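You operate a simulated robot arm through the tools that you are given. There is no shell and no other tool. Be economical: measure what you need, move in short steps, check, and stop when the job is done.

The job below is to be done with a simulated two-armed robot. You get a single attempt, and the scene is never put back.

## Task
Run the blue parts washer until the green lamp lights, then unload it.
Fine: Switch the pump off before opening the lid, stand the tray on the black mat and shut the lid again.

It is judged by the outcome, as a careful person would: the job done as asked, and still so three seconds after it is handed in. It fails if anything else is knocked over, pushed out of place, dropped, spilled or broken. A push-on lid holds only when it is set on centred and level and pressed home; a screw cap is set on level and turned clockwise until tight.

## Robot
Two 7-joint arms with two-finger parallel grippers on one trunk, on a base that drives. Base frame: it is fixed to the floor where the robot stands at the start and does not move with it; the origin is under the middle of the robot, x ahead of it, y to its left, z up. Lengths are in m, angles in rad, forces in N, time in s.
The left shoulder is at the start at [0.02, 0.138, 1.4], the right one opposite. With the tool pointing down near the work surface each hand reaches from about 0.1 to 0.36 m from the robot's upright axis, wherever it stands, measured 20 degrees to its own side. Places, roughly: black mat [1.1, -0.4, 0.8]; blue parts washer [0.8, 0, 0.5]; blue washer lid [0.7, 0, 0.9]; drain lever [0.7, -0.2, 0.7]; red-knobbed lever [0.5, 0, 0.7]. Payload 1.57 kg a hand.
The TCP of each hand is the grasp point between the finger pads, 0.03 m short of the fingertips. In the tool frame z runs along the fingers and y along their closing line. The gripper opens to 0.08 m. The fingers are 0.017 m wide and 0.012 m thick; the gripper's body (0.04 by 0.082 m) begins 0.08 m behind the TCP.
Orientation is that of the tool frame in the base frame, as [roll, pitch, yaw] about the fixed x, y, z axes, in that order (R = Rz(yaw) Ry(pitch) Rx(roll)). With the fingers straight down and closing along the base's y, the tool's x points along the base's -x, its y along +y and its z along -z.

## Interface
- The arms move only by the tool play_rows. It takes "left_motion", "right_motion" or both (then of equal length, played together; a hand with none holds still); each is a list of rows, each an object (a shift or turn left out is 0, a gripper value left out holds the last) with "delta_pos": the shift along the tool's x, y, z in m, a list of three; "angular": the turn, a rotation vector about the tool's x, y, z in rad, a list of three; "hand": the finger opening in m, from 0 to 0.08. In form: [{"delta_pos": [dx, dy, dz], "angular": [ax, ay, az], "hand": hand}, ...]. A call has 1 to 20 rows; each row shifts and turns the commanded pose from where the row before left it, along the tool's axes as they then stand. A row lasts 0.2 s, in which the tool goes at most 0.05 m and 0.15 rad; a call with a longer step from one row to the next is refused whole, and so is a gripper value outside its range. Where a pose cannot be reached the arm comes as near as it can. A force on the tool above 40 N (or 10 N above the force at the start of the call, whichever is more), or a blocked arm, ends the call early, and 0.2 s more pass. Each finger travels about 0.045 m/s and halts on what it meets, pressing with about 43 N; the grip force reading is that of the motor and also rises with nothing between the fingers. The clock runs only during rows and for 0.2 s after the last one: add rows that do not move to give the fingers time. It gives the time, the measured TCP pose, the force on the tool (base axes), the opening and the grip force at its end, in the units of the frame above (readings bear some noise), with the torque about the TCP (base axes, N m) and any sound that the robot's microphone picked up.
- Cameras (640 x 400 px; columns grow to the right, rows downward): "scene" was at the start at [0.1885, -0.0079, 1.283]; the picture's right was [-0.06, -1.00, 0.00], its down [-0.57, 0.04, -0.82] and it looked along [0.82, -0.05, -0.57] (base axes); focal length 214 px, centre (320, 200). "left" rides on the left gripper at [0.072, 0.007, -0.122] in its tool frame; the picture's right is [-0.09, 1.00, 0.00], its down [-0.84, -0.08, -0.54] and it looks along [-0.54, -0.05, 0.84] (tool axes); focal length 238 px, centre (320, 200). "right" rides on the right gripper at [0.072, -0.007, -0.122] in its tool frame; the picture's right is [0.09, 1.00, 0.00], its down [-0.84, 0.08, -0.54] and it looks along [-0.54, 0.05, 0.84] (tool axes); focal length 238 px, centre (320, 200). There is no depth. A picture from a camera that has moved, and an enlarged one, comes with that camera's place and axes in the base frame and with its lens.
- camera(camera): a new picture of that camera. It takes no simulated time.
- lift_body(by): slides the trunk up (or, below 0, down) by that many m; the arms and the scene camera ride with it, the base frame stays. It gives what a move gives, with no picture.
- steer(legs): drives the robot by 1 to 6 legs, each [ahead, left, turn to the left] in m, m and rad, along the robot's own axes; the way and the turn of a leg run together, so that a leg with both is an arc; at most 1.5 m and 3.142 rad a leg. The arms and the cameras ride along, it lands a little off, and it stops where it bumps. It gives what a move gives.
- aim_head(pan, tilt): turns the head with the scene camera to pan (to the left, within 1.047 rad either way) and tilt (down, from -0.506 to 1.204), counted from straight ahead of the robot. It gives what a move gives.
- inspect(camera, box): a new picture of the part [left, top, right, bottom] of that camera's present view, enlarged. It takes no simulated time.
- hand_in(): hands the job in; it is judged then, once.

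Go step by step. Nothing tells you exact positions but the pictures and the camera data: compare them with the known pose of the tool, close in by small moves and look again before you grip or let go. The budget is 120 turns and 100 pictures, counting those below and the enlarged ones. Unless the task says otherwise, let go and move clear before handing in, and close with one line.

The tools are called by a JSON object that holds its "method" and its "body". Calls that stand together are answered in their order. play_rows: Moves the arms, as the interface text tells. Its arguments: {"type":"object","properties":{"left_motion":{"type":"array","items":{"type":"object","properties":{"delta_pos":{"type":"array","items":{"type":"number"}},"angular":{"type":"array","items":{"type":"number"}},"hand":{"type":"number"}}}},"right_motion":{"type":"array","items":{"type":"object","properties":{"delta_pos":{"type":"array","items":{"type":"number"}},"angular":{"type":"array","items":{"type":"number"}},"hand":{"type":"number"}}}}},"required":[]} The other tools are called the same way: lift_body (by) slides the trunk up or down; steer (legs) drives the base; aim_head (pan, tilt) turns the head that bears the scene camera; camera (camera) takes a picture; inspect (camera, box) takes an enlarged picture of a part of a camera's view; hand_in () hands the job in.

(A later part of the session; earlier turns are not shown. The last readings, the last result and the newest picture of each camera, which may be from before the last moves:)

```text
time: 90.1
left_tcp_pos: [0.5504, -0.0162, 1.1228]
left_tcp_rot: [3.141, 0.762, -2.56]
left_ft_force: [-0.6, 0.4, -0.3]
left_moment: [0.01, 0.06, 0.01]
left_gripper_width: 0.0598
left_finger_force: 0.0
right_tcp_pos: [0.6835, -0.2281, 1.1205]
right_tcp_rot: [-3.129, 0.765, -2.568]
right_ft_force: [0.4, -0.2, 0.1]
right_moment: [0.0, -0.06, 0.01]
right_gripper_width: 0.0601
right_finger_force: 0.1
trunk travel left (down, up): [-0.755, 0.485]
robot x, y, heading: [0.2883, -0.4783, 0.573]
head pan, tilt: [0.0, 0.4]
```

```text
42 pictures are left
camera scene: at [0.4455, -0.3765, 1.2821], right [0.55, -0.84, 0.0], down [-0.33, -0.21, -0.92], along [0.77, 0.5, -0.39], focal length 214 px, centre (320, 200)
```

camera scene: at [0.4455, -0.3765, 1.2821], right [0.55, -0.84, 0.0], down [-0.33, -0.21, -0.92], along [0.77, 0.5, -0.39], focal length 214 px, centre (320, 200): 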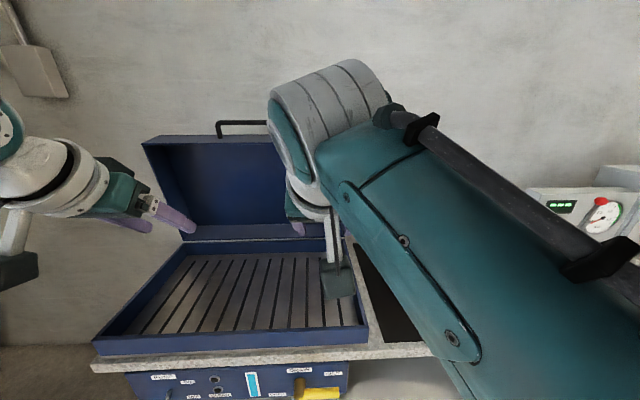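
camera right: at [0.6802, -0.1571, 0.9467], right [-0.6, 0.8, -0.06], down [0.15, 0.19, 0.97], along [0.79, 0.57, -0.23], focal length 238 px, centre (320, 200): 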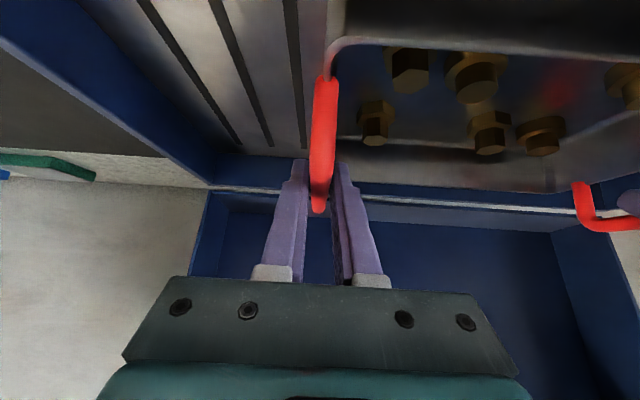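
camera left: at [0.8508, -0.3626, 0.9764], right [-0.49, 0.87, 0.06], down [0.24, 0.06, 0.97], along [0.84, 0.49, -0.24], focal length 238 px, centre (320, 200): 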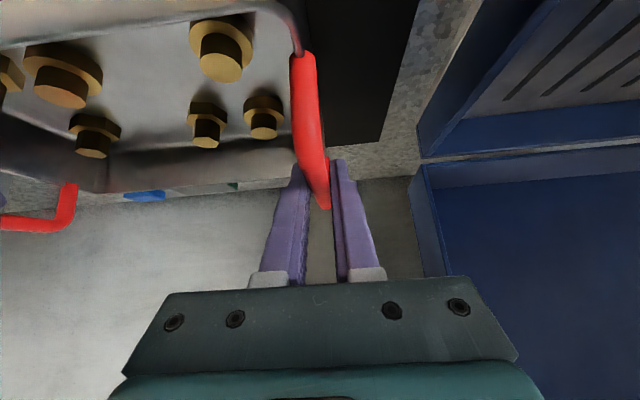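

The lid still stands open, but the right arm blocks the view. I'll swing the right hand out of the way, and roll and level the left hand for gripping the handle from the front.

{"method": "play_rows", "body": {"left_motion": [{"angular": [0, 0, 0.15]}, {"angular": [0, 0, 0.15]}, {"angular": [0, 0, 0.15]}, {"angular": [0, 0, 0.15]}, {"angular": [0, 0, 0.15]}, {"angular": [0, 0, 0.15]}, {"angular": [0, 0, 0.15]}, {"angular": [0, 0, 0.15]}, {"angular": [0, 0, 0.15]}, {"angular": [0, 0, 0.15]}, {"angular": [0, 0, 0.07], "hand": 0.045}, {"angular": [-0.1, 0, 0]}, {"angular": [-0.1, 0, 0]}, {"angular": [-0.1, 0, 0]}, {"angular": [-0.1, 0, 0]}, {"angular": [-0.1, 0, 0]}, {"angular": [-0.1, 0, 0]}], "right_motion": [{"delta_pos": [0, -0.04, 0]}, {"delta_pos": [0, -0.04, 0]}, {"delta_pos": [0, -0.04, 0]}, {"delta_pos": [0, -0.04, 0]}, {"delta_pos": [0.018, -0.02, -0.017]}, {"delta_pos": [0.018, 0, -0.017]}, {"delta_pos": [0.018, 0, -0.017]}, {"delta_pos": [0.018, 0, -0.017]}, {"delta_pos": [0.018, 0, -0.017]}, {}, {}, {}, {}, {}, {}, {}, {}]}}

{"method": "camera", "body": {"camera": "scene"}}

{"method": "camera", "body": {"camera": "left"}}

```text
time: 93.7
left_tcp_pos: [0.5511, -0.0135, 1.1231]
left_tcp_rot: [1.778, 0.001, 2.155]
left_ft_force: [0.5, 0.9, 0.3]
left_moment: [-0.03, 0.0, 0.0]
left_gripper_width: 0.045
left_finger_force: 0.0
right_tcp_pos: [0.676, -0.4468, 1.1227]
right_tcp_rot: [-3.126, 0.763, -2.567]
right_ft_force: [0.2, 0.6, -0.7]
right_moment: [-0.03, 0.0, 0.01]
right_gripper_width: 0.0604
right_finger_force: 0.1
trunk travel left (down, up): [-0.755, 0.485]
robot x, y, heading: [0.2847, -0.4777, 0.579]
head pan, tilt: [0.0, 0.4]
```

```text
41 pictures are left
camera scene: at [0.4456, -0.3765, 1.2822], right [0.55, -0.84, 0.0], down [-0.33, -0.21, -0.92], along [0.77, 0.5, -0.39], focal length 214 px, centre (320, 200)
```

scene: 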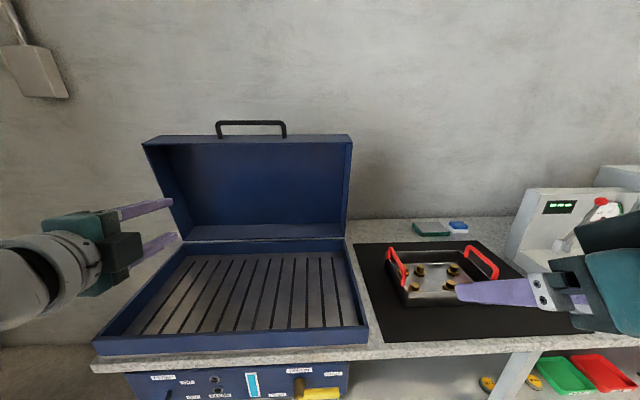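

```text
40 pictures are left
camera left: at [0.4124, -0.0209, 1.1547], right [0.22, 0.04, 0.97], down [0.01, -1.0, 0.04], along [0.98, 0.0, -0.22], focal length 238 px, centre (320, 200)
```

left: 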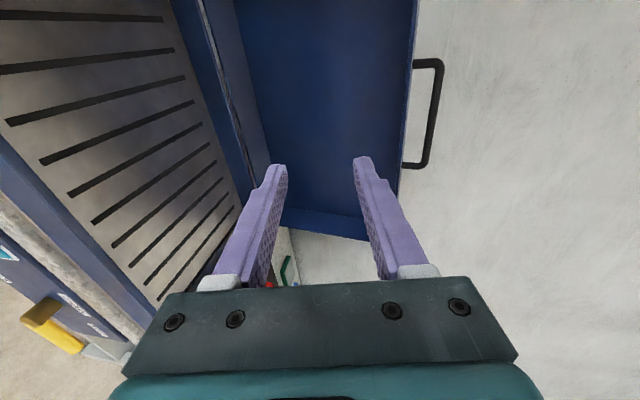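

The handle bar is at about (0.877, 0.141, 1.252). I'll drive in to reach it and raise the left hand to its height.

{"method": "steer", "body": {"legs": [[0.1, 0.06, 0], [0.085, 0, 0]]}}

{"method": "play_rows", "body": {"left_motion": [{"delta_pos": [-0.025, 0.031, -0.006]}, {"delta_pos": [-0.025, 0.031, -0.006]}, {"delta_pos": [-0.025, 0.031, -0.006]}, {"delta_pos": [-0.025, 0.031, -0.006]}]}}

{"method": "camera", "body": {"camera": "left"}}

{"method": "camera", "body": {"camera": "scene"}}

```text
time: 95.6
left_tcp_pos: [0.6714, 0.1377, 1.1223]
left_tcp_rot: [1.778, 0.001, 2.159]
left_ft_force: [0.5, -0.3, 1.2]
left_moment: [0.0, 0.02, 0.01]
left_gripper_width: 0.045
left_finger_force: 0.0
right_tcp_pos: [0.7973, -0.2952, 1.1217]
right_tcp_rot: [-3.125, 0.765, -2.567]
right_ft_force: [0.1, -0.1, -0.2]
right_moment: [0.01, 0.01, -0.01]
right_gripper_width: 0.0602
right_finger_force: 0.1
trunk travel left (down, up): [-0.755, 0.485]
robot x, y, heading: [0.406, -0.3278, 0.582]
head pan, tilt: [0.0, 0.4]
```

```text
time: 96.6
left_tcp_pos: [0.727, 0.0585, 1.2521]
left_tcp_rot: [1.78, 0.0, 2.159]
left_ft_force: [1.0, 0.0, 0.1]
left_moment: [0.0, -0.03, 0.0]
left_gripper_width: 0.045
left_finger_force: 0.1
right_tcp_pos: [0.797, -0.2951, 1.1216]
right_tcp_rot: [-3.128, 0.765, -2.566]
right_ft_force: [0.0, 0.3, 0.2]
right_moment: [0.0, -0.01, 0.0]
right_gripper_width: 0.0599
right_finger_force: 0.1
trunk travel left (down, up): [-0.755, 0.485]
robot x, y, heading: [0.4033, -0.3307, 0.584]
head pan, tilt: [0.0, 0.4]
```

```text
39 pictures are left
camera left: at [0.5884, 0.0511, 1.2829], right [0.22, 0.04, 0.97], down [0.01, -1.0, 0.04], along [0.97, 0.0, -0.22], focal length 238 px, centre (320, 200)
```

left: 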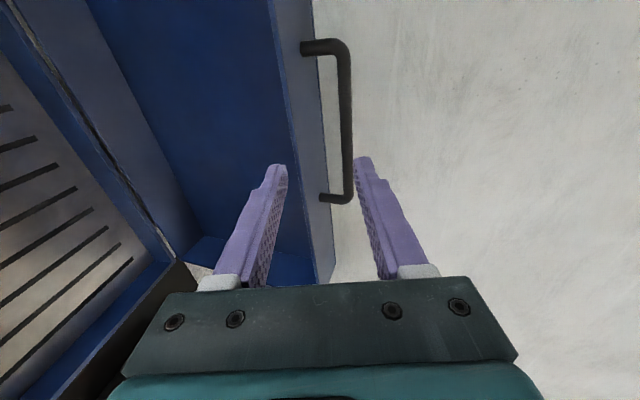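

```text
38 pictures are left
camera scene: at [0.5669, -0.2249, 1.2821], right [0.55, -0.84, 0.0], down [-0.33, -0.21, -0.92], along [0.77, 0.5, -0.39], focal length 214 px, centre (320, 200)
```

scene: 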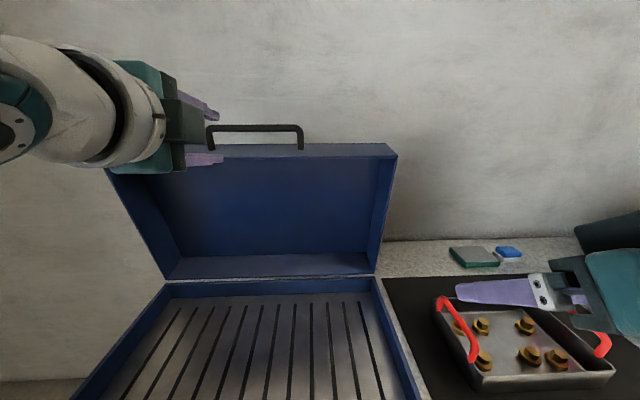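

The bar is now at (0.889, 0.148, 1.246). I'll approach to about 5 cm short with a narrower opening and check.

{"method": "play_rows", "body": {"left_motion": [{"delta_pos": [-0.005, 0.011, 0.04], "hand": 0.036}, {"delta_pos": [-0.005, 0.011, 0.04]}, {"delta_pos": [-0.005, 0.01, 0.04]}]}}

{"method": "camera", "body": {"camera": "left"}}

{"method": "inspect", "body": {"camera": "scene", "box": [100, 60, 420, 260]}}

```text
time: 97.4
left_tcp_pos: [0.8406, 0.1121, 1.256]
left_tcp_rot: [1.777, 0.001, 2.158]
left_ft_force: [-0.3, 0.1, 0.4]
left_moment: [0.01, -0.05, -0.01]
left_gripper_width: 0.036
left_finger_force: 0.0
right_tcp_pos: [0.7967, -0.2939, 1.1221]
right_tcp_rot: [-3.127, 0.764, -2.564]
right_ft_force: [-0.2, 0.0, 0.0]
right_moment: [0.02, 0.0, -0.03]
right_gripper_width: 0.0598
right_finger_force: 0.1
trunk travel left (down, up): [-0.755, 0.485]
robot x, y, heading: [0.407, -0.3304, 0.577]
head pan, tilt: [0.0, 0.4]
```

```text
37 pictures are left
camera left: at [0.703, 0.1054, 1.2876], right [0.22, 0.04, 0.97], down [0.01, -1.0, 0.04], along [0.98, 0.0, -0.22], focal length 238 px, centre (320, 200)
```

left: 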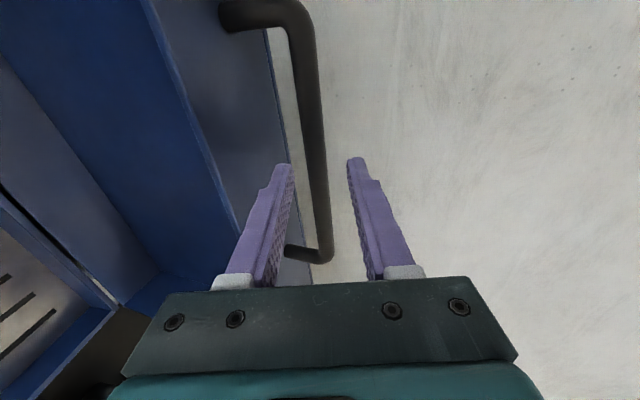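

```text
2.00 times, centred on (260, 160) of scene
camera zoom: at [0.5669, -0.2249, 1.2821], right [0.55, -0.84, 0.0], down [-0.33, -0.21, -0.92], along [0.77, 0.5, -0.39], focal length 429 px, centre (440, 280)
```

zoom: 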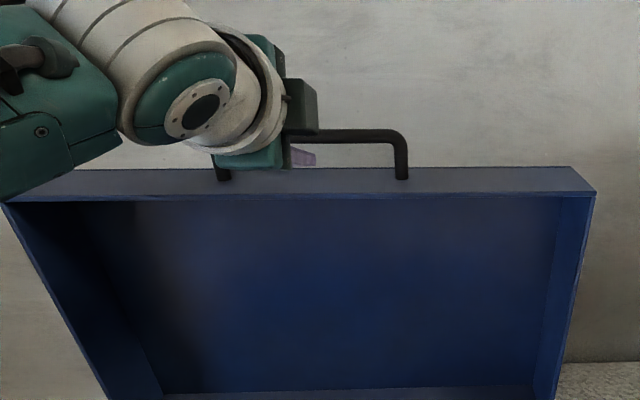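

The bar is between the fingers. I'll advance 5 cm and close.

{"method": "play_rows", "body": {"left_motion": [{"delta_pos": [0, 0, 0.02]}, {"delta_pos": [0, 0, 0.018]}, {"delta_pos": [0, 0, 0.01]}, {"hand": 0}, {}, {}]}}

{"method": "camera", "body": {"camera": "left"}}

```text
time: 98.8
left_tcp_pos: [0.8772, 0.1362, 1.244]
left_tcp_rot: [1.783, 0.002, 2.159]
left_ft_force: [2.2, 1.1, -10.5]
left_moment: [0.14, -0.21, -0.07]
left_gripper_width: 0.0139
left_finger_force: 28.1
right_tcp_pos: [0.7965, -0.2946, 1.1209]
right_tcp_rot: [-3.126, 0.763, -2.565]
right_ft_force: [0.1, 0.3, -1.3]
right_moment: [-0.04, -0.03, 0.0]
right_gripper_width: 0.06
right_finger_force: 0.0
trunk travel left (down, up): [-0.755, 0.485]
robot x, y, heading: [0.407, -0.3279, 0.576]
head pan, tilt: [0.0, 0.4]
```

```text
35 pictures are left
camera left: at [0.7405, 0.1308, 1.2761], right [0.23, 0.04, 0.97], down [0.01, -1.0, 0.04], along [0.97, 0.0, -0.23], focal length 238 px, centre (320, 200)
```

left: 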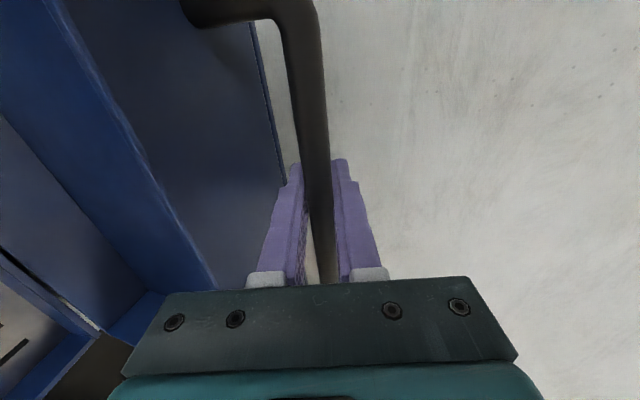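

The handle is gripped. I'll pull the lid forward along its arc in two stages.

{"method": "play_rows", "body": {"left_motion": [{"delta_pos": [0, -0.0048, -0.0183]}, {"delta_pos": [0, -0.0048, -0.0183]}, {"delta_pos": [0, -0.0048, -0.0183]}, {"delta_pos": [0, -0.0048, -0.0183]}, {"delta_pos": [0, -0.0078, -0.0151]}, {"delta_pos": [0, -0.0078, -0.0151]}, {"delta_pos": [0, -0.0078, -0.0151]}, {"delta_pos": [0, -0.0078, -0.0151]}]}}

{"method": "camera", "body": {"camera": "scene"}}

```text
time: 99.9
left_tcp_pos: [0.8136, 0.0916, 1.2328]
left_tcp_rot: [1.796, 0.0, 2.157]
left_ft_force: [4.5, -2.3, -8.5]
left_moment: [0.35, -0.33, 0.39]
left_gripper_width: 0.0136
left_finger_force: 29.8
right_tcp_pos: [0.7984, -0.2963, 1.1217]
right_tcp_rot: [-3.127, 0.763, -2.565]
right_ft_force: [-0.6, 0.1, 0.4]
right_moment: [0.01, 0.0, -0.04]
right_gripper_width: 0.06
right_finger_force: 0.0
trunk travel left (down, up): [-0.755, 0.485]
robot x, y, heading: [0.4061, -0.3284, 0.575]
head pan, tilt: [0.0, 0.4]
stopped in row 5 (left hand): the force on the tool passed its limit at 46 N (the readings are from after the stop); the commanded pose is now the measured one
```

```text
34 pictures are left
camera scene: at [0.5673, -0.2256, 1.2825], right [0.55, -0.84, 0.0], down [-0.33, -0.21, -0.92], along [0.77, 0.5, -0.39], focal length 214 px, centre (320, 200)
```

scene: 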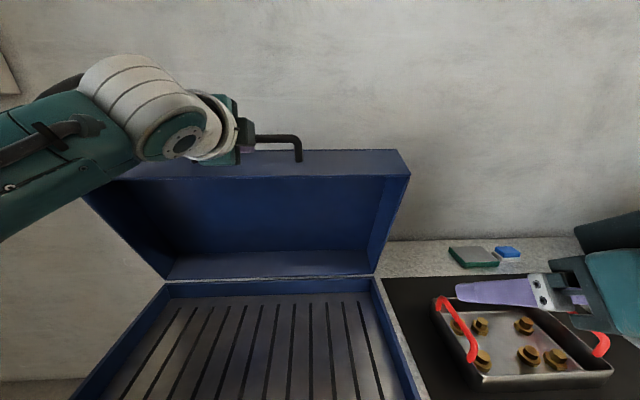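

That stopped on a small arc mismatch. I've re-fitted the hinge slightly farther back and will continue with the corrected arc.

{"method": "play_rows", "body": {"left_motion": [{"delta_pos": [0, -0.009, -0.0145]}, {"delta_pos": [0, -0.009, -0.0145]}, {"delta_pos": [0, -0.009, -0.0145]}, {"delta_pos": [0, -0.009, -0.0145]}, {"delta_pos": [0, -0.0114, -0.0126]}, {"delta_pos": [0, -0.0114, -0.0126]}, {"delta_pos": [0, -0.0114, -0.0126]}, {"delta_pos": [0, -0.0114, -0.0126]}]}}

{"method": "camera", "body": {"camera": "scene"}}

```text
time: 100.3
left_tcp_pos: [0.8044, 0.0856, 1.2304]
left_tcp_rot: [1.784, -0.005, 2.155]
left_ft_force: [14.2, 4.5, -10.8]
left_moment: [2.16, -3.5, 0.78]
left_gripper_width: 0.0137
left_finger_force: 30.3
right_tcp_pos: [0.8007, -0.2954, 1.1232]
right_tcp_rot: [-3.125, 0.764, -2.565]
right_ft_force: [-0.4, 0.1, 0.3]
right_moment: [0.02, -0.01, 0.0]
right_gripper_width: 0.0601
right_finger_force: 0.1
trunk travel left (down, up): [-0.755, 0.485]
robot x, y, heading: [0.4095, -0.3248, 0.579]
head pan, tilt: [0.0, 0.4]
stopped in row 2 (left hand): the force on the tool passed its limit at 48 N (the readings are from after the stop); the commanded pose is now the measured one
```

```text
33 pictures are left
camera scene: at [0.569, -0.2248, 1.2825], right [0.55, -0.84, 0.0], down [-0.32, -0.21, -0.92], along [0.77, 0.5, -0.39], focal length 214 px, centre (320, 200)
```

scene: 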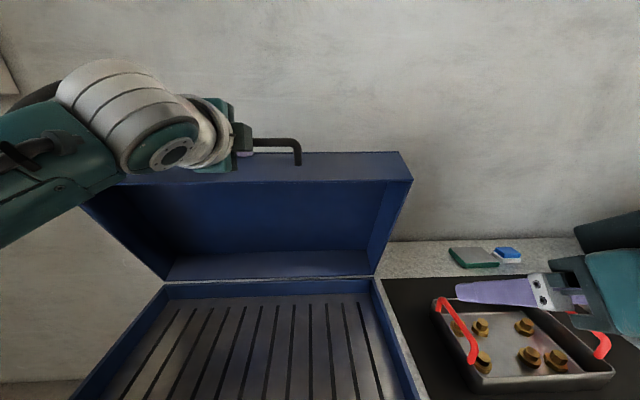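

The moment shows a fingertip touching the lid face. I'll loosen, withdraw 8 mm, pitch the tool up to follow the lid, and re-grip.

{"method": "play_rows", "body": {"left_motion": [{"hand": 0.03}, {"delta_pos": [0, 0, -0.006]}, {"angular": [-0.08, 0, 0]}, {"angular": [-0.08, 0, 0]}, {}]}}

{"method": "camera", "body": {"camera": "left"}}

{"method": "inspect", "body": {"camera": "scene", "box": [160, 80, 320, 180]}}

```text
time: 101.5
left_tcp_pos: [0.7985, 0.0814, 1.2297]
left_tcp_rot: [1.626, -0.004, 2.156]
left_ft_force: [1.0, -6.0, 8.4]
left_moment: [-0.01, -0.18, -0.15]
left_gripper_width: 0.0223
left_finger_force: 0.0
right_tcp_pos: [0.7993, -0.2964, 1.1224]
right_tcp_rot: [-3.125, 0.765, -2.564]
right_ft_force: [0.3, 0.0, -0.4]
right_moment: [-0.04, 0.01, 0.01]
right_gripper_width: 0.06
right_finger_force: 0.1
trunk travel left (down, up): [-0.755, 0.485]
robot x, y, heading: [0.4024, -0.3266, 0.579]
head pan, tilt: [0.0, 0.4]
```

```text
32 pictures are left
camera left: at [0.6574, 0.0723, 1.2442], right [0.1, -0.05, 0.99], down [0.01, -1.0, -0.05], along [1.0, 0.01, -0.1], focal length 238 px, centre (320, 200)
```

left: 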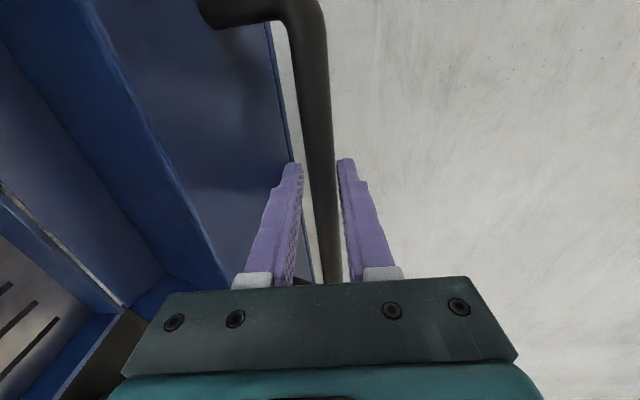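

```text
4.00 times, centred on (240, 130) of scene
camera zoom: at [0.5681, -0.2251, 1.2822], right [0.55, -0.84, 0.0], down [-0.33, -0.21, -0.92], along [0.77, 0.5, -0.39], focal length 858 px, centre (640, 480)
```

zoom: 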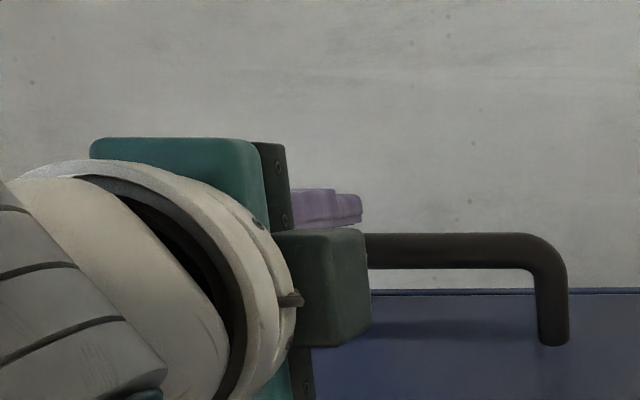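

The lower finger is resting on the lid's front face, so I'll lift slightly and pitch the tool up until it's parallel to that face.

{"method": "play_rows", "body": {"left_motion": [{"delta_pos": [0, 0.004, 0]}, {"angular": [-0.1, 0, 0]}, {"angular": [-0.1, 0, 0]}, {"angular": [-0.1, 0, 0]}, {"angular": [-0.05, 0, 0]}, {}]}}

{"method": "camera", "body": {"camera": "left"}}

```text
time: 102.9
left_tcp_pos: [0.7974, 0.0808, 1.2341]
left_tcp_rot: [1.277, -0.006, 2.155]
left_ft_force: [-0.2, 0.1, -0.8]
left_moment: [-0.04, -0.03, 0.01]
left_gripper_width: 0.03
left_finger_force: 0.1
right_tcp_pos: [0.7975, -0.2964, 1.1225]
right_tcp_rot: [-3.127, 0.764, -2.566]
right_ft_force: [0.6, -0.2, -0.1]
right_moment: [0.01, -0.02, 0.02]
right_gripper_width: 0.0599
right_finger_force: 0.1
trunk travel left (down, up): [-0.755, 0.485]
robot x, y, heading: [0.4035, -0.3289, 0.576]
head pan, tilt: [0.0, 0.4]
```

```text
30 pictures are left
camera left: at [0.6588, 0.0744, 1.2061], right [-0.19, -0.24, 0.95], down [0.05, -0.97, -0.24], along [0.98, 0.0, 0.19], focal length 238 px, centre (320, 200)
```

left: 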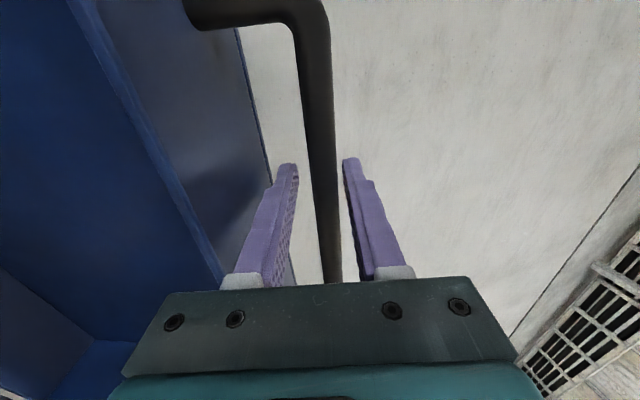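

The hand is free, with the tool parallel to the lid face. From here the motion is a straight pull along the tool with matching rotation, so I'll grip and pull in short steps.

{"method": "play_rows", "body": {"left_motion": [{"hand": 0.0}, {}, {}, {"delta_pos": [0, 0, -0.0153], "angular": [-0.039, 0, 0]}, {"delta_pos": [0, 0, -0.0153], "angular": [-0.039, 0, 0]}, {"delta_pos": [0, 0, -0.0153], "angular": [-0.039, 0, 0]}, {"delta_pos": [0, 0, -0.0153], "angular": [-0.039, 0, 0]}]}}

{"method": "camera", "body": {"camera": "scene"}}

```text
time: 104.5
left_tcp_pos: [0.7512, 0.0481, 1.2182]
left_tcp_rot: [1.11, -0.005, 2.152]
left_ft_force: [-1.6, -20.3, 29.7]
left_moment: [-0.04, 0.45, 0.7]
left_gripper_width: 0.0135
left_finger_force: 30.0
right_tcp_pos: [0.7993, -0.2974, 1.1221]
right_tcp_rot: [-3.124, 0.765, -2.565]
right_ft_force: [1.0, 0.2, -0.7]
right_moment: [0.0, 0.0, 0.02]
right_gripper_width: 0.06
right_finger_force: 0.0
trunk travel left (down, up): [-0.755, 0.485]
robot x, y, heading: [0.4055, -0.3258, 0.574]
head pan, tilt: [0.0, 0.4]
```

```text
29 pictures are left
camera scene: at [0.5688, -0.2254, 1.2826], right [0.55, -0.84, 0.0], down [-0.32, -0.21, -0.92], along [0.77, 0.5, -0.39], focal length 214 px, centre (320, 200)
```

scene: 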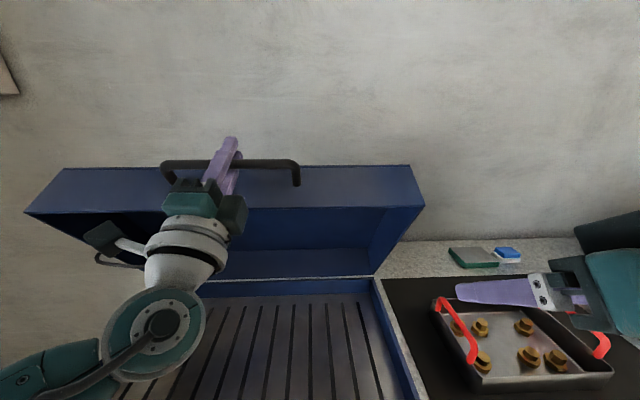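

The lid is at about 60°. The tool presses slightly inward, so I'll correct by 4 mm and pull on.

{"method": "play_rows", "body": {"left_motion": [{"delta_pos": [0, 0.004, 0]}, {"delta_pos": [0, 0.001, -0.0153], "angular": [-0.035, 0, 0]}, {"delta_pos": [0, 0.001, -0.0153], "angular": [-0.035, 0, 0]}, {"delta_pos": [0, 0.001, -0.0153], "angular": [-0.035, 0, 0]}, {"delta_pos": [0, 0.001, -0.0153], "angular": [-0.035, 0, 0]}]}}

{"method": "camera", "body": {"camera": "scene"}}

```text
time: 105.7
left_tcp_pos: [0.7036, 0.0143, 1.1876]
left_tcp_rot: [0.993, -0.008, 2.149]
left_ft_force: [25.0, -14.2, -17.1]
left_moment: [0.21, -0.19, 0.79]
left_gripper_width: 0.014
left_finger_force: 30.9
right_tcp_pos: [0.8013, -0.2985, 1.1225]
right_tcp_rot: [-3.121, 0.764, -2.565]
right_ft_force: [-0.6, -0.1, 0.2]
right_moment: [-0.03, -0.03, -0.02]
right_gripper_width: 0.0602
right_finger_force: 0.1
trunk travel left (down, up): [-0.755, 0.485]
robot x, y, heading: [0.4088, -0.328, 0.575]
head pan, tilt: [0.0, 0.4]
```

```text
28 pictures are left
camera scene: at [0.5696, -0.2269, 1.2819], right [0.55, -0.84, 0.0], down [-0.32, -0.22, -0.92], along [0.77, 0.5, -0.39], focal length 214 px, centre (320, 200)
```

scene: 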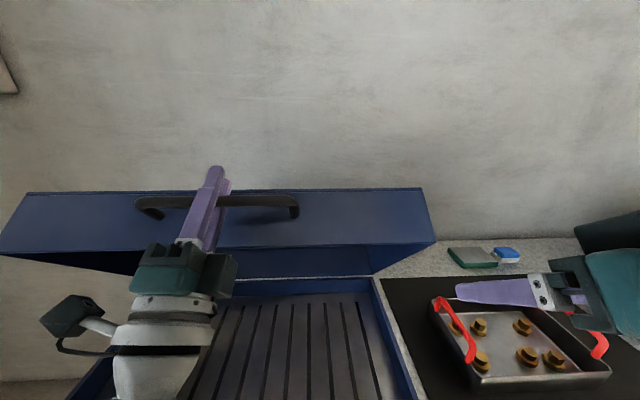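

The lid is at about 50°, which is enough to push it shut from above. I'll release, withdraw along the tool axis and drive back.

{"method": "play_rows", "body": {"left_motion": [{"hand": 0.034}, {}, {"delta_pos": [0, 0, -0.02]}, {"delta_pos": [0, 0, -0.02]}, {"delta_pos": [0, 0, -0.02]}]}}

{"method": "steer", "body": {"legs": [[-0.17, 0, 0]]}}

{"method": "camera", "body": {"camera": "scene"}}

```text
time: 106.9
left_tcp_pos: [0.66, -0.0097, 1.1586]
left_tcp_rot: [0.981, -0.005, 2.155]
left_ft_force: [0.5, 0.4, 0.5]
left_moment: [0.01, -0.02, -0.01]
left_gripper_width: 0.0341
left_finger_force: 0.0
right_tcp_pos: [0.7974, -0.2958, 1.1217]
right_tcp_rot: [-3.125, 0.765, -2.568]
right_ft_force: [0.7, -1.2, 0.0]
right_moment: [-0.01, -0.02, 0.02]
right_gripper_width: 0.06
right_finger_force: 0.0
trunk travel left (down, up): [-0.755, 0.485]
robot x, y, heading: [0.4045, -0.3245, 0.576]
head pan, tilt: [0.0, 0.4]
```

```text
time: 108.4
left_tcp_pos: [0.5153, -0.102, 1.1577]
left_tcp_rot: [0.981, -0.006, 2.159]
left_ft_force: [-0.9, 0.4, 0.1]
left_moment: [0.01, -0.01, 0.03]
left_gripper_width: 0.0339
left_finger_force: 0.1
right_tcp_pos: [0.654, -0.3892, 1.1216]
right_tcp_rot: [-3.128, 0.764, -2.564]
right_ft_force: [-0.9, 1.0, 0.2]
right_moment: [0.02, 0.0, -0.01]
right_gripper_width: 0.06
right_finger_force: 0.1
trunk travel left (down, up): [-0.755, 0.485]
robot x, y, heading: [0.2634, -0.4218, 0.581]
head pan, tilt: [0.0, 0.4]
```

```text
27 pictures are left
camera scene: at [0.4234, -0.3185, 1.2821], right [0.55, -0.84, 0.0], down [-0.33, -0.21, -0.92], along [0.77, 0.51, -0.39], focal length 214 px, centre (320, 200)
```

scene: 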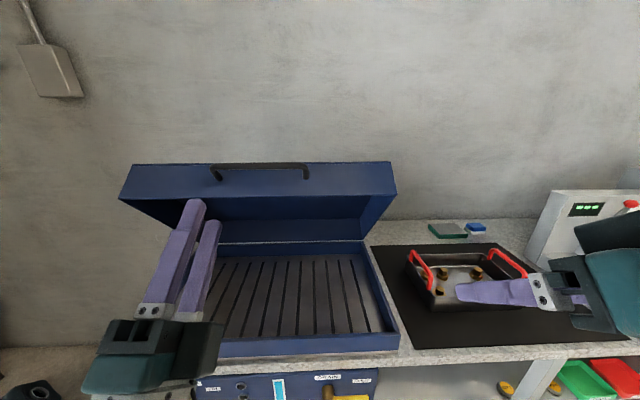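

The lid holds at about 50°. I'll back up another 5 cm, tilt the left hand nose-down and raise it to bar height, so I can reverse the opening motion.

{"method": "steer", "body": {"legs": [[-0.05, 0, 0]]}}

{"method": "play_rows", "body": {"left_motion": [{"angular": [0.15, 0, 0]}, {"angular": [0.15, 0, 0]}, {"angular": [0.15, 0, 0]}, {"angular": [0.15, 0, 0]}, {"angular": [0.15, 0, 0]}, {"angular": [0.15, 0, 0]}, {"delta_pos": [0, 0.03, 0]}, {"delta_pos": [0, 0.03, 0.03]}, {}]}}

{"method": "camera", "body": {"camera": "left"}}

{"method": "camera", "body": {"camera": "scene"}}

```text
time: 109.3
left_tcp_pos: [0.4749, -0.1298, 1.1576]
left_tcp_rot: [0.981, -0.005, 2.161]
left_ft_force: [-0.3, 0.6, 0.7]
left_moment: [0.01, -0.01, 0.03]
left_gripper_width: 0.0342
left_finger_force: 0.1
right_tcp_pos: [0.6128, -0.4161, 1.1228]
right_tcp_rot: [-3.126, 0.765, -2.563]
right_ft_force: [-0.4, 0.0, -0.4]
right_moment: [0.0, 0.01, 0.0]
right_gripper_width: 0.0603
right_finger_force: 0.1
trunk travel left (down, up): [-0.755, 0.485]
robot x, y, heading: [0.2232, -0.4504, 0.579]
head pan, tilt: [0.0, 0.4]
```

```text
time: 111.3
left_tcp_pos: [0.5158, -0.1047, 1.2046]
left_tcp_rot: [1.88, -0.006, 2.159]
left_ft_force: [0.2, 0.1, -0.6]
left_moment: [0.05, -0.02, -0.02]
left_gripper_width: 0.0342
left_finger_force: 0.0
right_tcp_pos: [0.6137, -0.4156, 1.1219]
right_tcp_rot: [-3.126, 0.763, -2.561]
right_ft_force: [0.4, 0.4, 0.8]
right_moment: [-0.01, 0.02, 0.02]
right_gripper_width: 0.0601
right_finger_force: 0.0
trunk travel left (down, up): [-0.755, 0.485]
robot x, y, heading: [0.2203, -0.4466, 0.581]
head pan, tilt: [0.0, 0.4]
```

```text
26 pictures are left
camera left: at [0.3808, -0.1101, 1.2493], right [0.31, 0.09, 0.95], down [0.02, -1.0, 0.09], along [0.95, -0.01, -0.31], focal length 238 px, centre (320, 200)
```

left: 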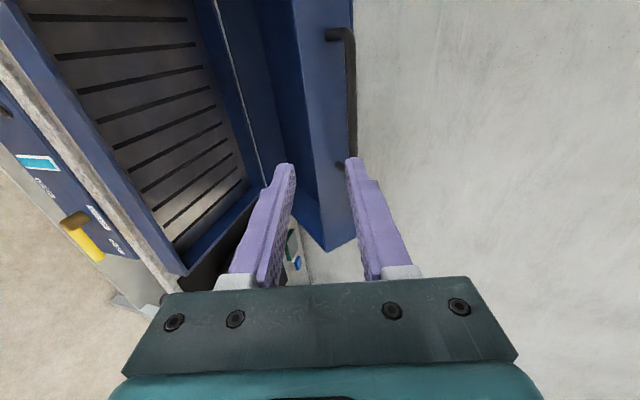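

```text
25 pictures are left
camera scene: at [0.3826, -0.3452, 1.2822], right [0.55, -0.84, 0.0], down [-0.33, -0.21, -0.92], along [0.77, 0.51, -0.39], focal length 214 px, centre (320, 200)
```

scene: 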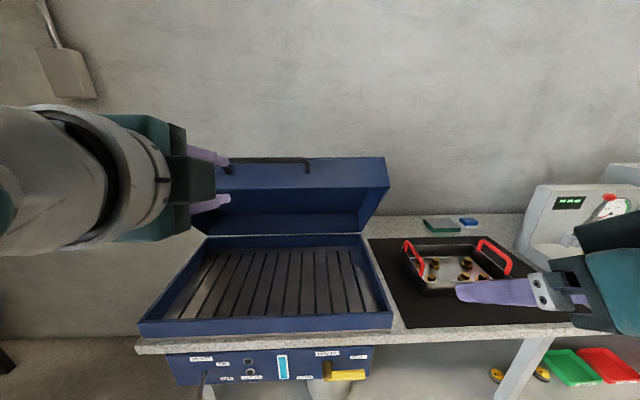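

The bar centre is at about (0.722, 0.020, 1.173). I'll approach it.

{"method": "play_rows", "body": {"left_motion": [{"delta_pos": [-0.003, 0.0106, 0.045]}, {"delta_pos": [-0.003, 0.0106, 0.045]}, {"delta_pos": [-0.003, 0.0106, 0.045]}, {"delta_pos": [-0.002, 0.0106, 0.045]}]}}

{"method": "camera", "body": {"camera": "left"}}

```text
time: 112.3
left_tcp_pos: [0.6724, -0.0091, 1.1932]
left_tcp_rot: [1.879, -0.005, 2.157]
left_ft_force: [-0.7, 1.0, -0.4]
left_moment: [0.0, 0.0, -0.02]
left_gripper_width: 0.0339
left_finger_force: 0.1
right_tcp_pos: [0.6131, -0.4156, 1.1223]
right_tcp_rot: [-3.127, 0.766, -2.561]
right_ft_force: [-0.7, 0.0, -0.2]
right_moment: [0.01, 0.0, 0.02]
right_gripper_width: 0.0601
right_finger_force: 0.1
trunk travel left (down, up): [-0.755, 0.485]
robot x, y, heading: [0.2219, -0.4454, 0.583]
head pan, tilt: [0.0, 0.4]
```

```text
24 pictures are left
camera left: at [0.5382, -0.0149, 1.2371], right [0.3, 0.09, 0.95], down [0.01, -1.0, 0.09], along [0.95, -0.01, -0.3], focal length 238 px, centre (320, 200)
```

left: 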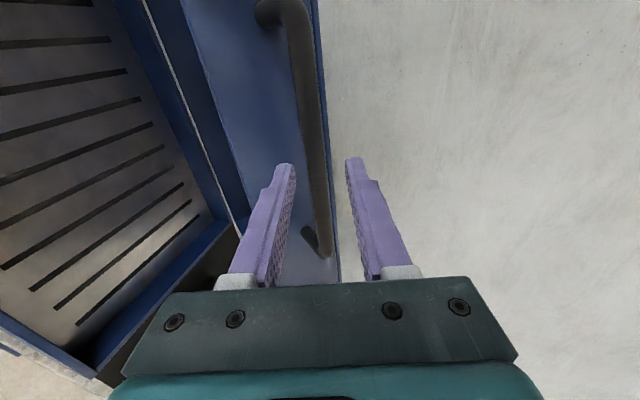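

It's aligned. I'll advance 4 cm to cage the bar.

{"method": "play_rows", "body": {"left_motion": [{"delta_pos": [0, 0, 0.014]}, {"delta_pos": [0, 0, 0.014]}, {"delta_pos": [0, 0, 0.01]}]}}

{"method": "camera", "body": {"camera": "left"}}

```text
time: 113.1
left_tcp_pos: [0.7016, 0.0112, 1.1825]
left_tcp_rot: [1.877, -0.008, 2.159]
left_ft_force: [-12.6, -2.3, 12.1]
left_moment: [0.16, 0.24, 0.2]
left_gripper_width: 0.0264
left_finger_force: 0.0
right_tcp_pos: [0.6117, -0.414, 1.1222]
right_tcp_rot: [-3.127, 0.763, -2.562]
right_ft_force: [0.1, -0.2, -0.3]
right_moment: [0.0, -0.01, 0.0]
right_gripper_width: 0.0597
right_finger_force: 0.2
trunk travel left (down, up): [-0.755, 0.485]
robot x, y, heading: [0.2198, -0.4469, 0.584]
head pan, tilt: [0.0, 0.4]
```

```text
23 pictures are left
camera left: at [0.5672, 0.0074, 1.2263], right [0.3, 0.08, 0.95], down [0.01, -1.0, 0.08], along [0.95, -0.01, -0.3], focal length 238 px, centre (320, 200)
```

left: 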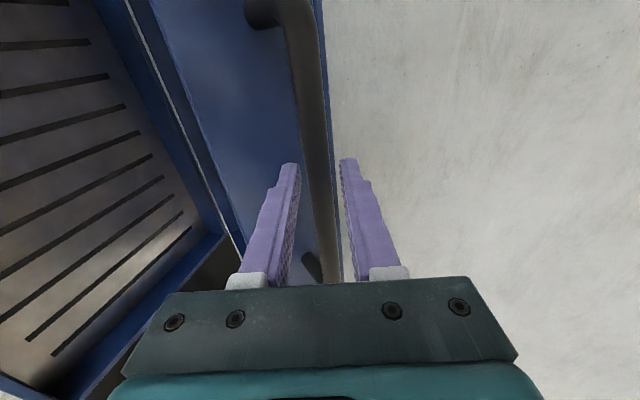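

A fingertip is just touching the lid face. I'll back out 8 mm and press the bar down along its arc with the upper finger.

{"method": "play_rows", "body": {"left_motion": [{"delta_pos": [0, 0, -0.008]}, {"delta_pos": [0, -0.006, 0]}, {"delta_pos": [0, -0.0101, -0.0065]}, {"delta_pos": [0, -0.0101, -0.0065]}, {"delta_pos": [0, -0.0101, -0.0065]}, {"delta_pos": [0, -0.0101, -0.0065]}, {"delta_pos": [0, -0.0101, -0.0065]}, {"delta_pos": [0, -0.0101, -0.0065]}, {"delta_pos": [0, -0.0125, -0.0052]}, {"delta_pos": [0, -0.0125, -0.0052]}]}}

{"method": "camera", "body": {"camera": "scene"}}

{"method": "camera", "body": {"camera": "left"}}

```text
time: 115.3
left_tcp_pos: [0.635, -0.0341, 1.1099]
left_tcp_rot: [1.879, -0.007, 2.157]
left_ft_force: [-1.1, -1.5, 1.2]
left_moment: [-0.04, -0.02, 0.01]
left_gripper_width: 0.0351
left_finger_force: 0.4
right_tcp_pos: [0.6133, -0.4159, 1.1223]
right_tcp_rot: [-3.127, 0.765, -2.563]
right_ft_force: [0.3, 0.1, 0.6]
right_moment: [-0.02, 0.0, 0.04]
right_gripper_width: 0.0601
right_finger_force: 0.1
trunk travel left (down, up): [-0.755, 0.485]
robot x, y, heading: [0.2199, -0.4482, 0.587]
head pan, tilt: [0.0, 0.4]
```

```text
22 pictures are left
camera scene: at [0.3826, -0.3452, 1.2821], right [0.55, -0.84, 0.0], down [-0.33, -0.21, -0.92], along [0.77, 0.51, -0.39], focal length 214 px, centre (320, 200)
```

scene: 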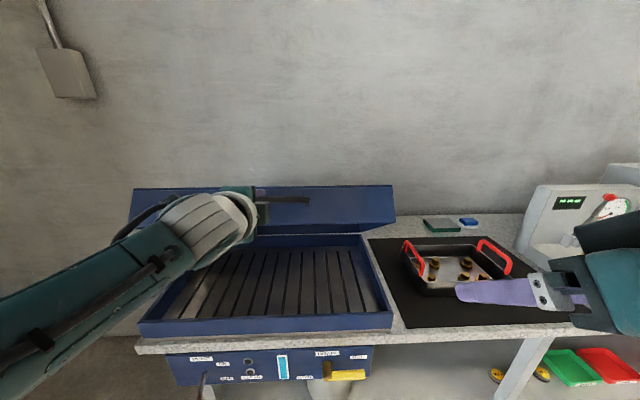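

```text
21 pictures are left
camera left: at [0.4993, -0.0399, 1.1543], right [0.31, 0.09, 0.95], down [0.02, -1.0, 0.09], along [0.95, -0.01, -0.31], focal length 238 px, centre (320, 200)
```

left: 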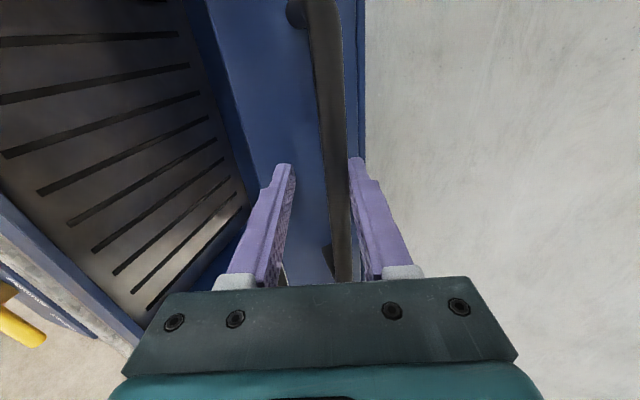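

The lid comes down easily and is now at about 30°. I'll continue along the arc.

{"method": "play_rows", "body": {"left_motion": [{"delta_pos": [0, -0.0141, -0.0047]}, {"delta_pos": [0, -0.0141, -0.0047]}, {"delta_pos": [0, -0.0141, -0.0047]}, {"delta_pos": [0, -0.0141, -0.0047]}, {"delta_pos": [0, -0.0141, -0.0047]}, {"delta_pos": [0, -0.0134, -0.0017]}, {"delta_pos": [0, -0.0134, -0.0017]}, {"delta_pos": [0, -0.0134, -0.0017]}, {"delta_pos": [0, -0.0134, -0.0017]}, {"delta_pos": [0, -0.0134, -0.0017]}]}}

{"method": "camera", "body": {"camera": "scene"}}

{"method": "camera", "body": {"camera": "left"}}

```text
time: 117.5
left_tcp_pos: [0.5731, -0.0754, 0.9885]
left_tcp_rot: [1.88, -0.008, 2.159]
left_ft_force: [-0.5, -0.4, 0.8]
left_moment: [-0.03, 0.0, 0.02]
left_gripper_width: 0.0344
left_finger_force: 0.1
right_tcp_pos: [0.6132, -0.4159, 1.1223]
right_tcp_rot: [-3.126, 0.763, -2.564]
right_ft_force: [0.4, 0.1, 0.2]
right_moment: [0.03, 0.04, 0.02]
right_gripper_width: 0.0598
right_finger_force: 0.2
trunk travel left (down, up): [-0.755, 0.485]
robot x, y, heading: [0.2209, -0.4518, 0.582]
head pan, tilt: [0.0, 0.4]
```

```text
20 pictures are left
camera scene: at [0.3826, -0.3452, 1.2821], right [0.55, -0.84, 0.0], down [-0.33, -0.21, -0.92], along [0.77, 0.51, -0.39], focal length 214 px, centre (320, 200)
```

scene: 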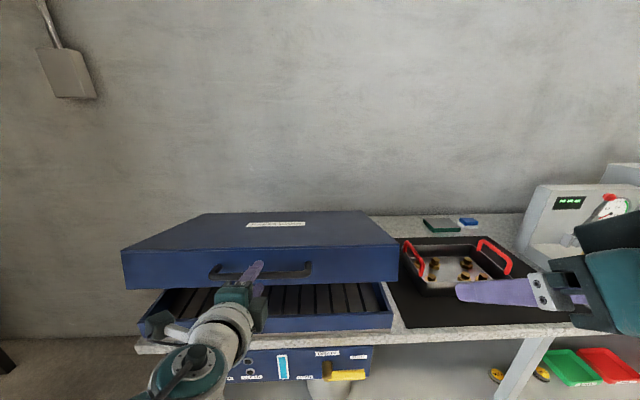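

```text
19 pictures are left
camera left: at [0.4387, -0.0802, 1.0335], right [0.31, 0.09, 0.95], down [0.02, -1.0, 0.09], along [0.95, -0.01, -0.31], focal length 238 px, centre (320, 200)
```

left: 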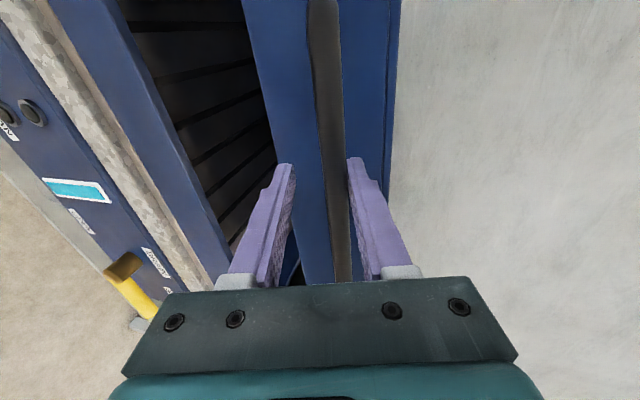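

The lid is at about 12°. I'll bring it down the last bit and watch for contact.

{"method": "play_rows", "body": {"left_motion": [{"delta_pos": [0, -0.0142, 0.0008]}, {"delta_pos": [0, -0.0142, 0.0008]}, {"delta_pos": [0, -0.0142, 0.0008]}, {"delta_pos": [0, -0.0142, 0.0008]}, {"delta_pos": [0, -0.0142, 0.0008]}]}}

{"method": "camera", "body": {"camera": "scene"}}

{"method": "camera", "body": {"camera": "left"}}

```text
time: 118.7
left_tcp_pos: [0.5633, -0.0802, 0.9492]
left_tcp_rot: [1.879, -0.006, 2.158]
left_ft_force: [-0.5, -0.2, 0.7]
left_moment: [0.01, -0.01, 0.0]
left_gripper_width: 0.034
left_finger_force: 0.1
left hand out of reach, approached as far as the arm can: row 4, 5
right_tcp_pos: [0.613, -0.4147, 1.122]
right_tcp_rot: [-3.126, 0.766, -2.564]
right_ft_force: [0.6, -0.5, 0.5]
right_moment: [-0.02, -0.03, 0.0]
right_gripper_width: 0.0602
right_finger_force: 0.1
trunk travel left (down, up): [-0.755, 0.485]
robot x, y, heading: [0.2204, -0.452, 0.578]
head pan, tilt: [0.0, 0.4]
```

```text
18 pictures are left
camera scene: at [0.3826, -0.3452, 1.2821], right [0.55, -0.84, 0.0], down [-0.33, -0.21, -0.92], along [0.77, 0.51, -0.39], focal length 214 px, centre (320, 200)
```

scene: 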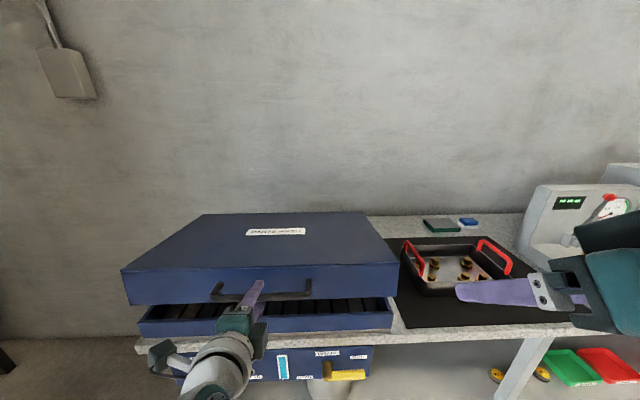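

```text
17 pictures are left
camera left: at [0.4294, -0.085, 0.9938], right [0.31, 0.09, 0.95], down [0.02, -1.0, 0.09], along [0.95, -0.01, -0.31], focal length 238 px, centre (320, 200)
```

left: 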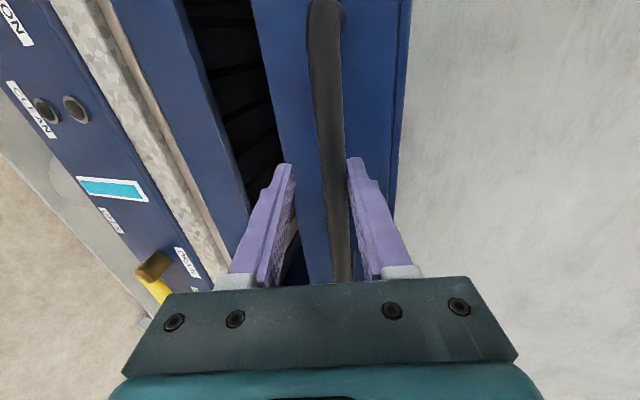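

The arm is at its limit, so I'll use the trunk for the last few centimetres.

{"method": "lift_body", "body": {"by": -0.025}}

{"method": "camera", "body": {"camera": "scene"}}

```text
time: 119.4
left_tcp_pos: [0.564, -0.0792, 0.9256]
left_tcp_rot: [1.88, -0.005, 2.159]
left_ft_force: [-0.7, 0.1, -0.9]
left_moment: [0.01, -0.01, 0.0]
left_gripper_width: 0.0339
left_finger_force: 0.1
right_tcp_pos: [0.6127, -0.4151, 1.0979]
right_tcp_rot: [-3.127, 0.764, -2.563]
right_ft_force: [0.0, -0.5, 0.8]
right_moment: [-0.02, 0.0, 0.01]
right_gripper_width: 0.0597
right_finger_force: 0.0
trunk travel left (down, up): [-0.73, 0.51]
robot x, y, heading: [0.2201, -0.4466, 0.582]
head pan, tilt: [0.0, 0.4]
```

```text
16 pictures are left
camera scene: at [0.3827, -0.3452, 1.2571], right [0.55, -0.84, 0.0], down [-0.33, -0.21, -0.92], along [0.77, 0.51, -0.39], focal length 214 px, centre (320, 200)
```

scene: 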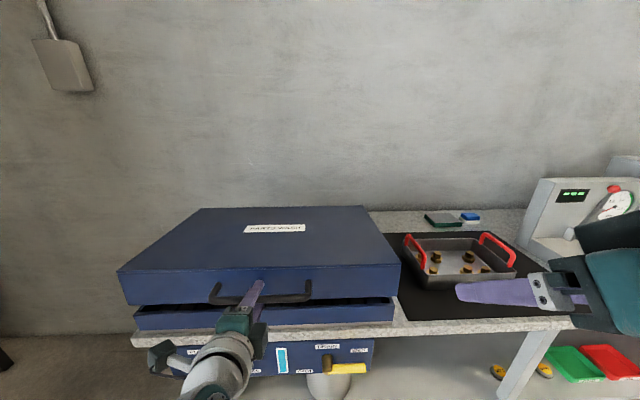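

A gap of about 3 cm remains, so I'll lower a bit more.

{"method": "lift_body", "body": {"by": -0.025}}

{"method": "inspect", "body": {"camera": "scene", "box": [100, 190, 420, 390]}}

```text
time: 120.1
left_tcp_pos: [0.562, -0.0831, 0.8978]
left_tcp_rot: [1.882, -0.004, 2.16]
left_ft_force: [-12.8, -9.5, 5.4]
left_moment: [0.27, -0.41, 0.09]
left_gripper_width: 0.0339
left_finger_force: 0.1
right_tcp_pos: [0.6118, -0.4166, 1.0715]
right_tcp_rot: [-3.126, 0.76, -2.562]
right_ft_force: [-0.8, 0.1, -1.0]
right_moment: [0.0, 0.02, 0.02]
right_gripper_width: 0.0598
right_finger_force: 0.2
trunk travel left (down, up): [-0.705, 0.535]
robot x, y, heading: [0.2206, -0.4509, 0.582]
head pan, tilt: [0.0, 0.4]
```

```text
2.00 times, centred on (260, 290) of scene
camera zoom: at [0.381, -0.3463, 1.2317], right [0.55, -0.84, 0.0], down [-0.33, -0.22, -0.92], along [0.77, 0.51, -0.39], focal length 429 px, centre (440, 20)
```

zoom: 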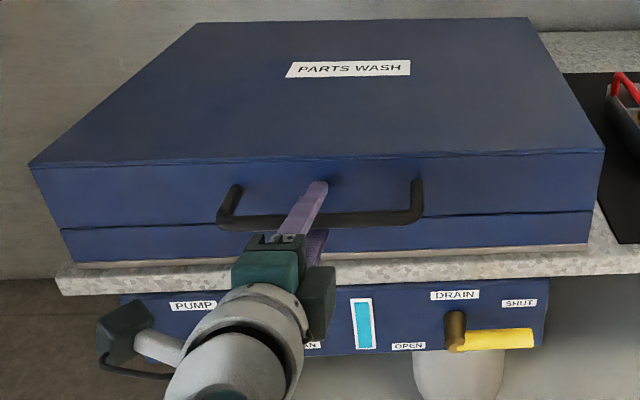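

It looks shut. I'll ease the tip off the lid face and press down gently to make sure it's fully home.

{"method": "play_rows", "body": {"left_motion": [{"delta_pos": [0, 0.002, -0.008]}]}}

{"method": "lift_body", "body": {"by": -0.012}}

{"method": "inspect", "body": {"camera": "scene", "box": [100, 190, 420, 390]}}

```text
time: 120.5
left_tcp_pos: [0.5584, -0.084, 0.9041]
left_tcp_rot: [1.877, -0.005, 2.158]
left_ft_force: [0.7, -0.5, -0.2]
left_moment: [-0.03, 0.02, -0.05]
left_gripper_width: 0.0339
left_finger_force: 0.0
right_tcp_pos: [0.6126, -0.4145, 1.0713]
right_tcp_rot: [-3.126, 0.765, -2.565]
right_ft_force: [0.4, 0.0, -0.8]
right_moment: [0.0, 0.0, 0.0]
right_gripper_width: 0.0601
right_finger_force: 0.0
trunk travel left (down, up): [-0.705, 0.535]
robot x, y, heading: [0.2204, -0.4462, 0.579]
head pan, tilt: [0.0, 0.4]
```

```text
time: 121.1
left_tcp_pos: [0.5583, -0.0831, 0.8929]
left_tcp_rot: [1.877, -0.006, 2.161]
left_ft_force: [0.4, -0.1, 6.9]
left_moment: [-0.03, -0.05, 0.04]
left_gripper_width: 0.0396
left_finger_force: 3.3
right_tcp_pos: [0.6137, -0.4161, 1.0608]
right_tcp_rot: [-3.124, 0.764, -2.564]
right_ft_force: [0.0, -0.8, -0.3]
right_moment: [0.0, -0.01, 0.01]
right_gripper_width: 0.0601
right_finger_force: 0.1
trunk travel left (down, up): [-0.693, 0.547]
robot x, y, heading: [0.2199, -0.4469, 0.583]
head pan, tilt: [0.0, 0.4]
```

```text
2.00 times, centred on (260, 290) of scene
camera zoom: at [0.3829, -0.345, 1.2203], right [0.55, -0.84, 0.0], down [-0.32, -0.21, -0.92], along [0.77, 0.51, -0.39], focal length 429 px, centre (440, 20)
```

zoom: 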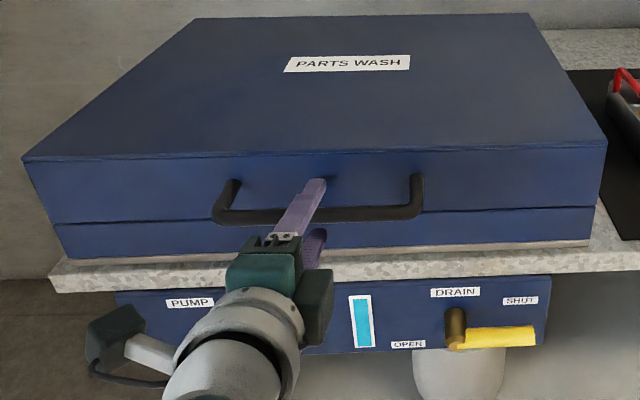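

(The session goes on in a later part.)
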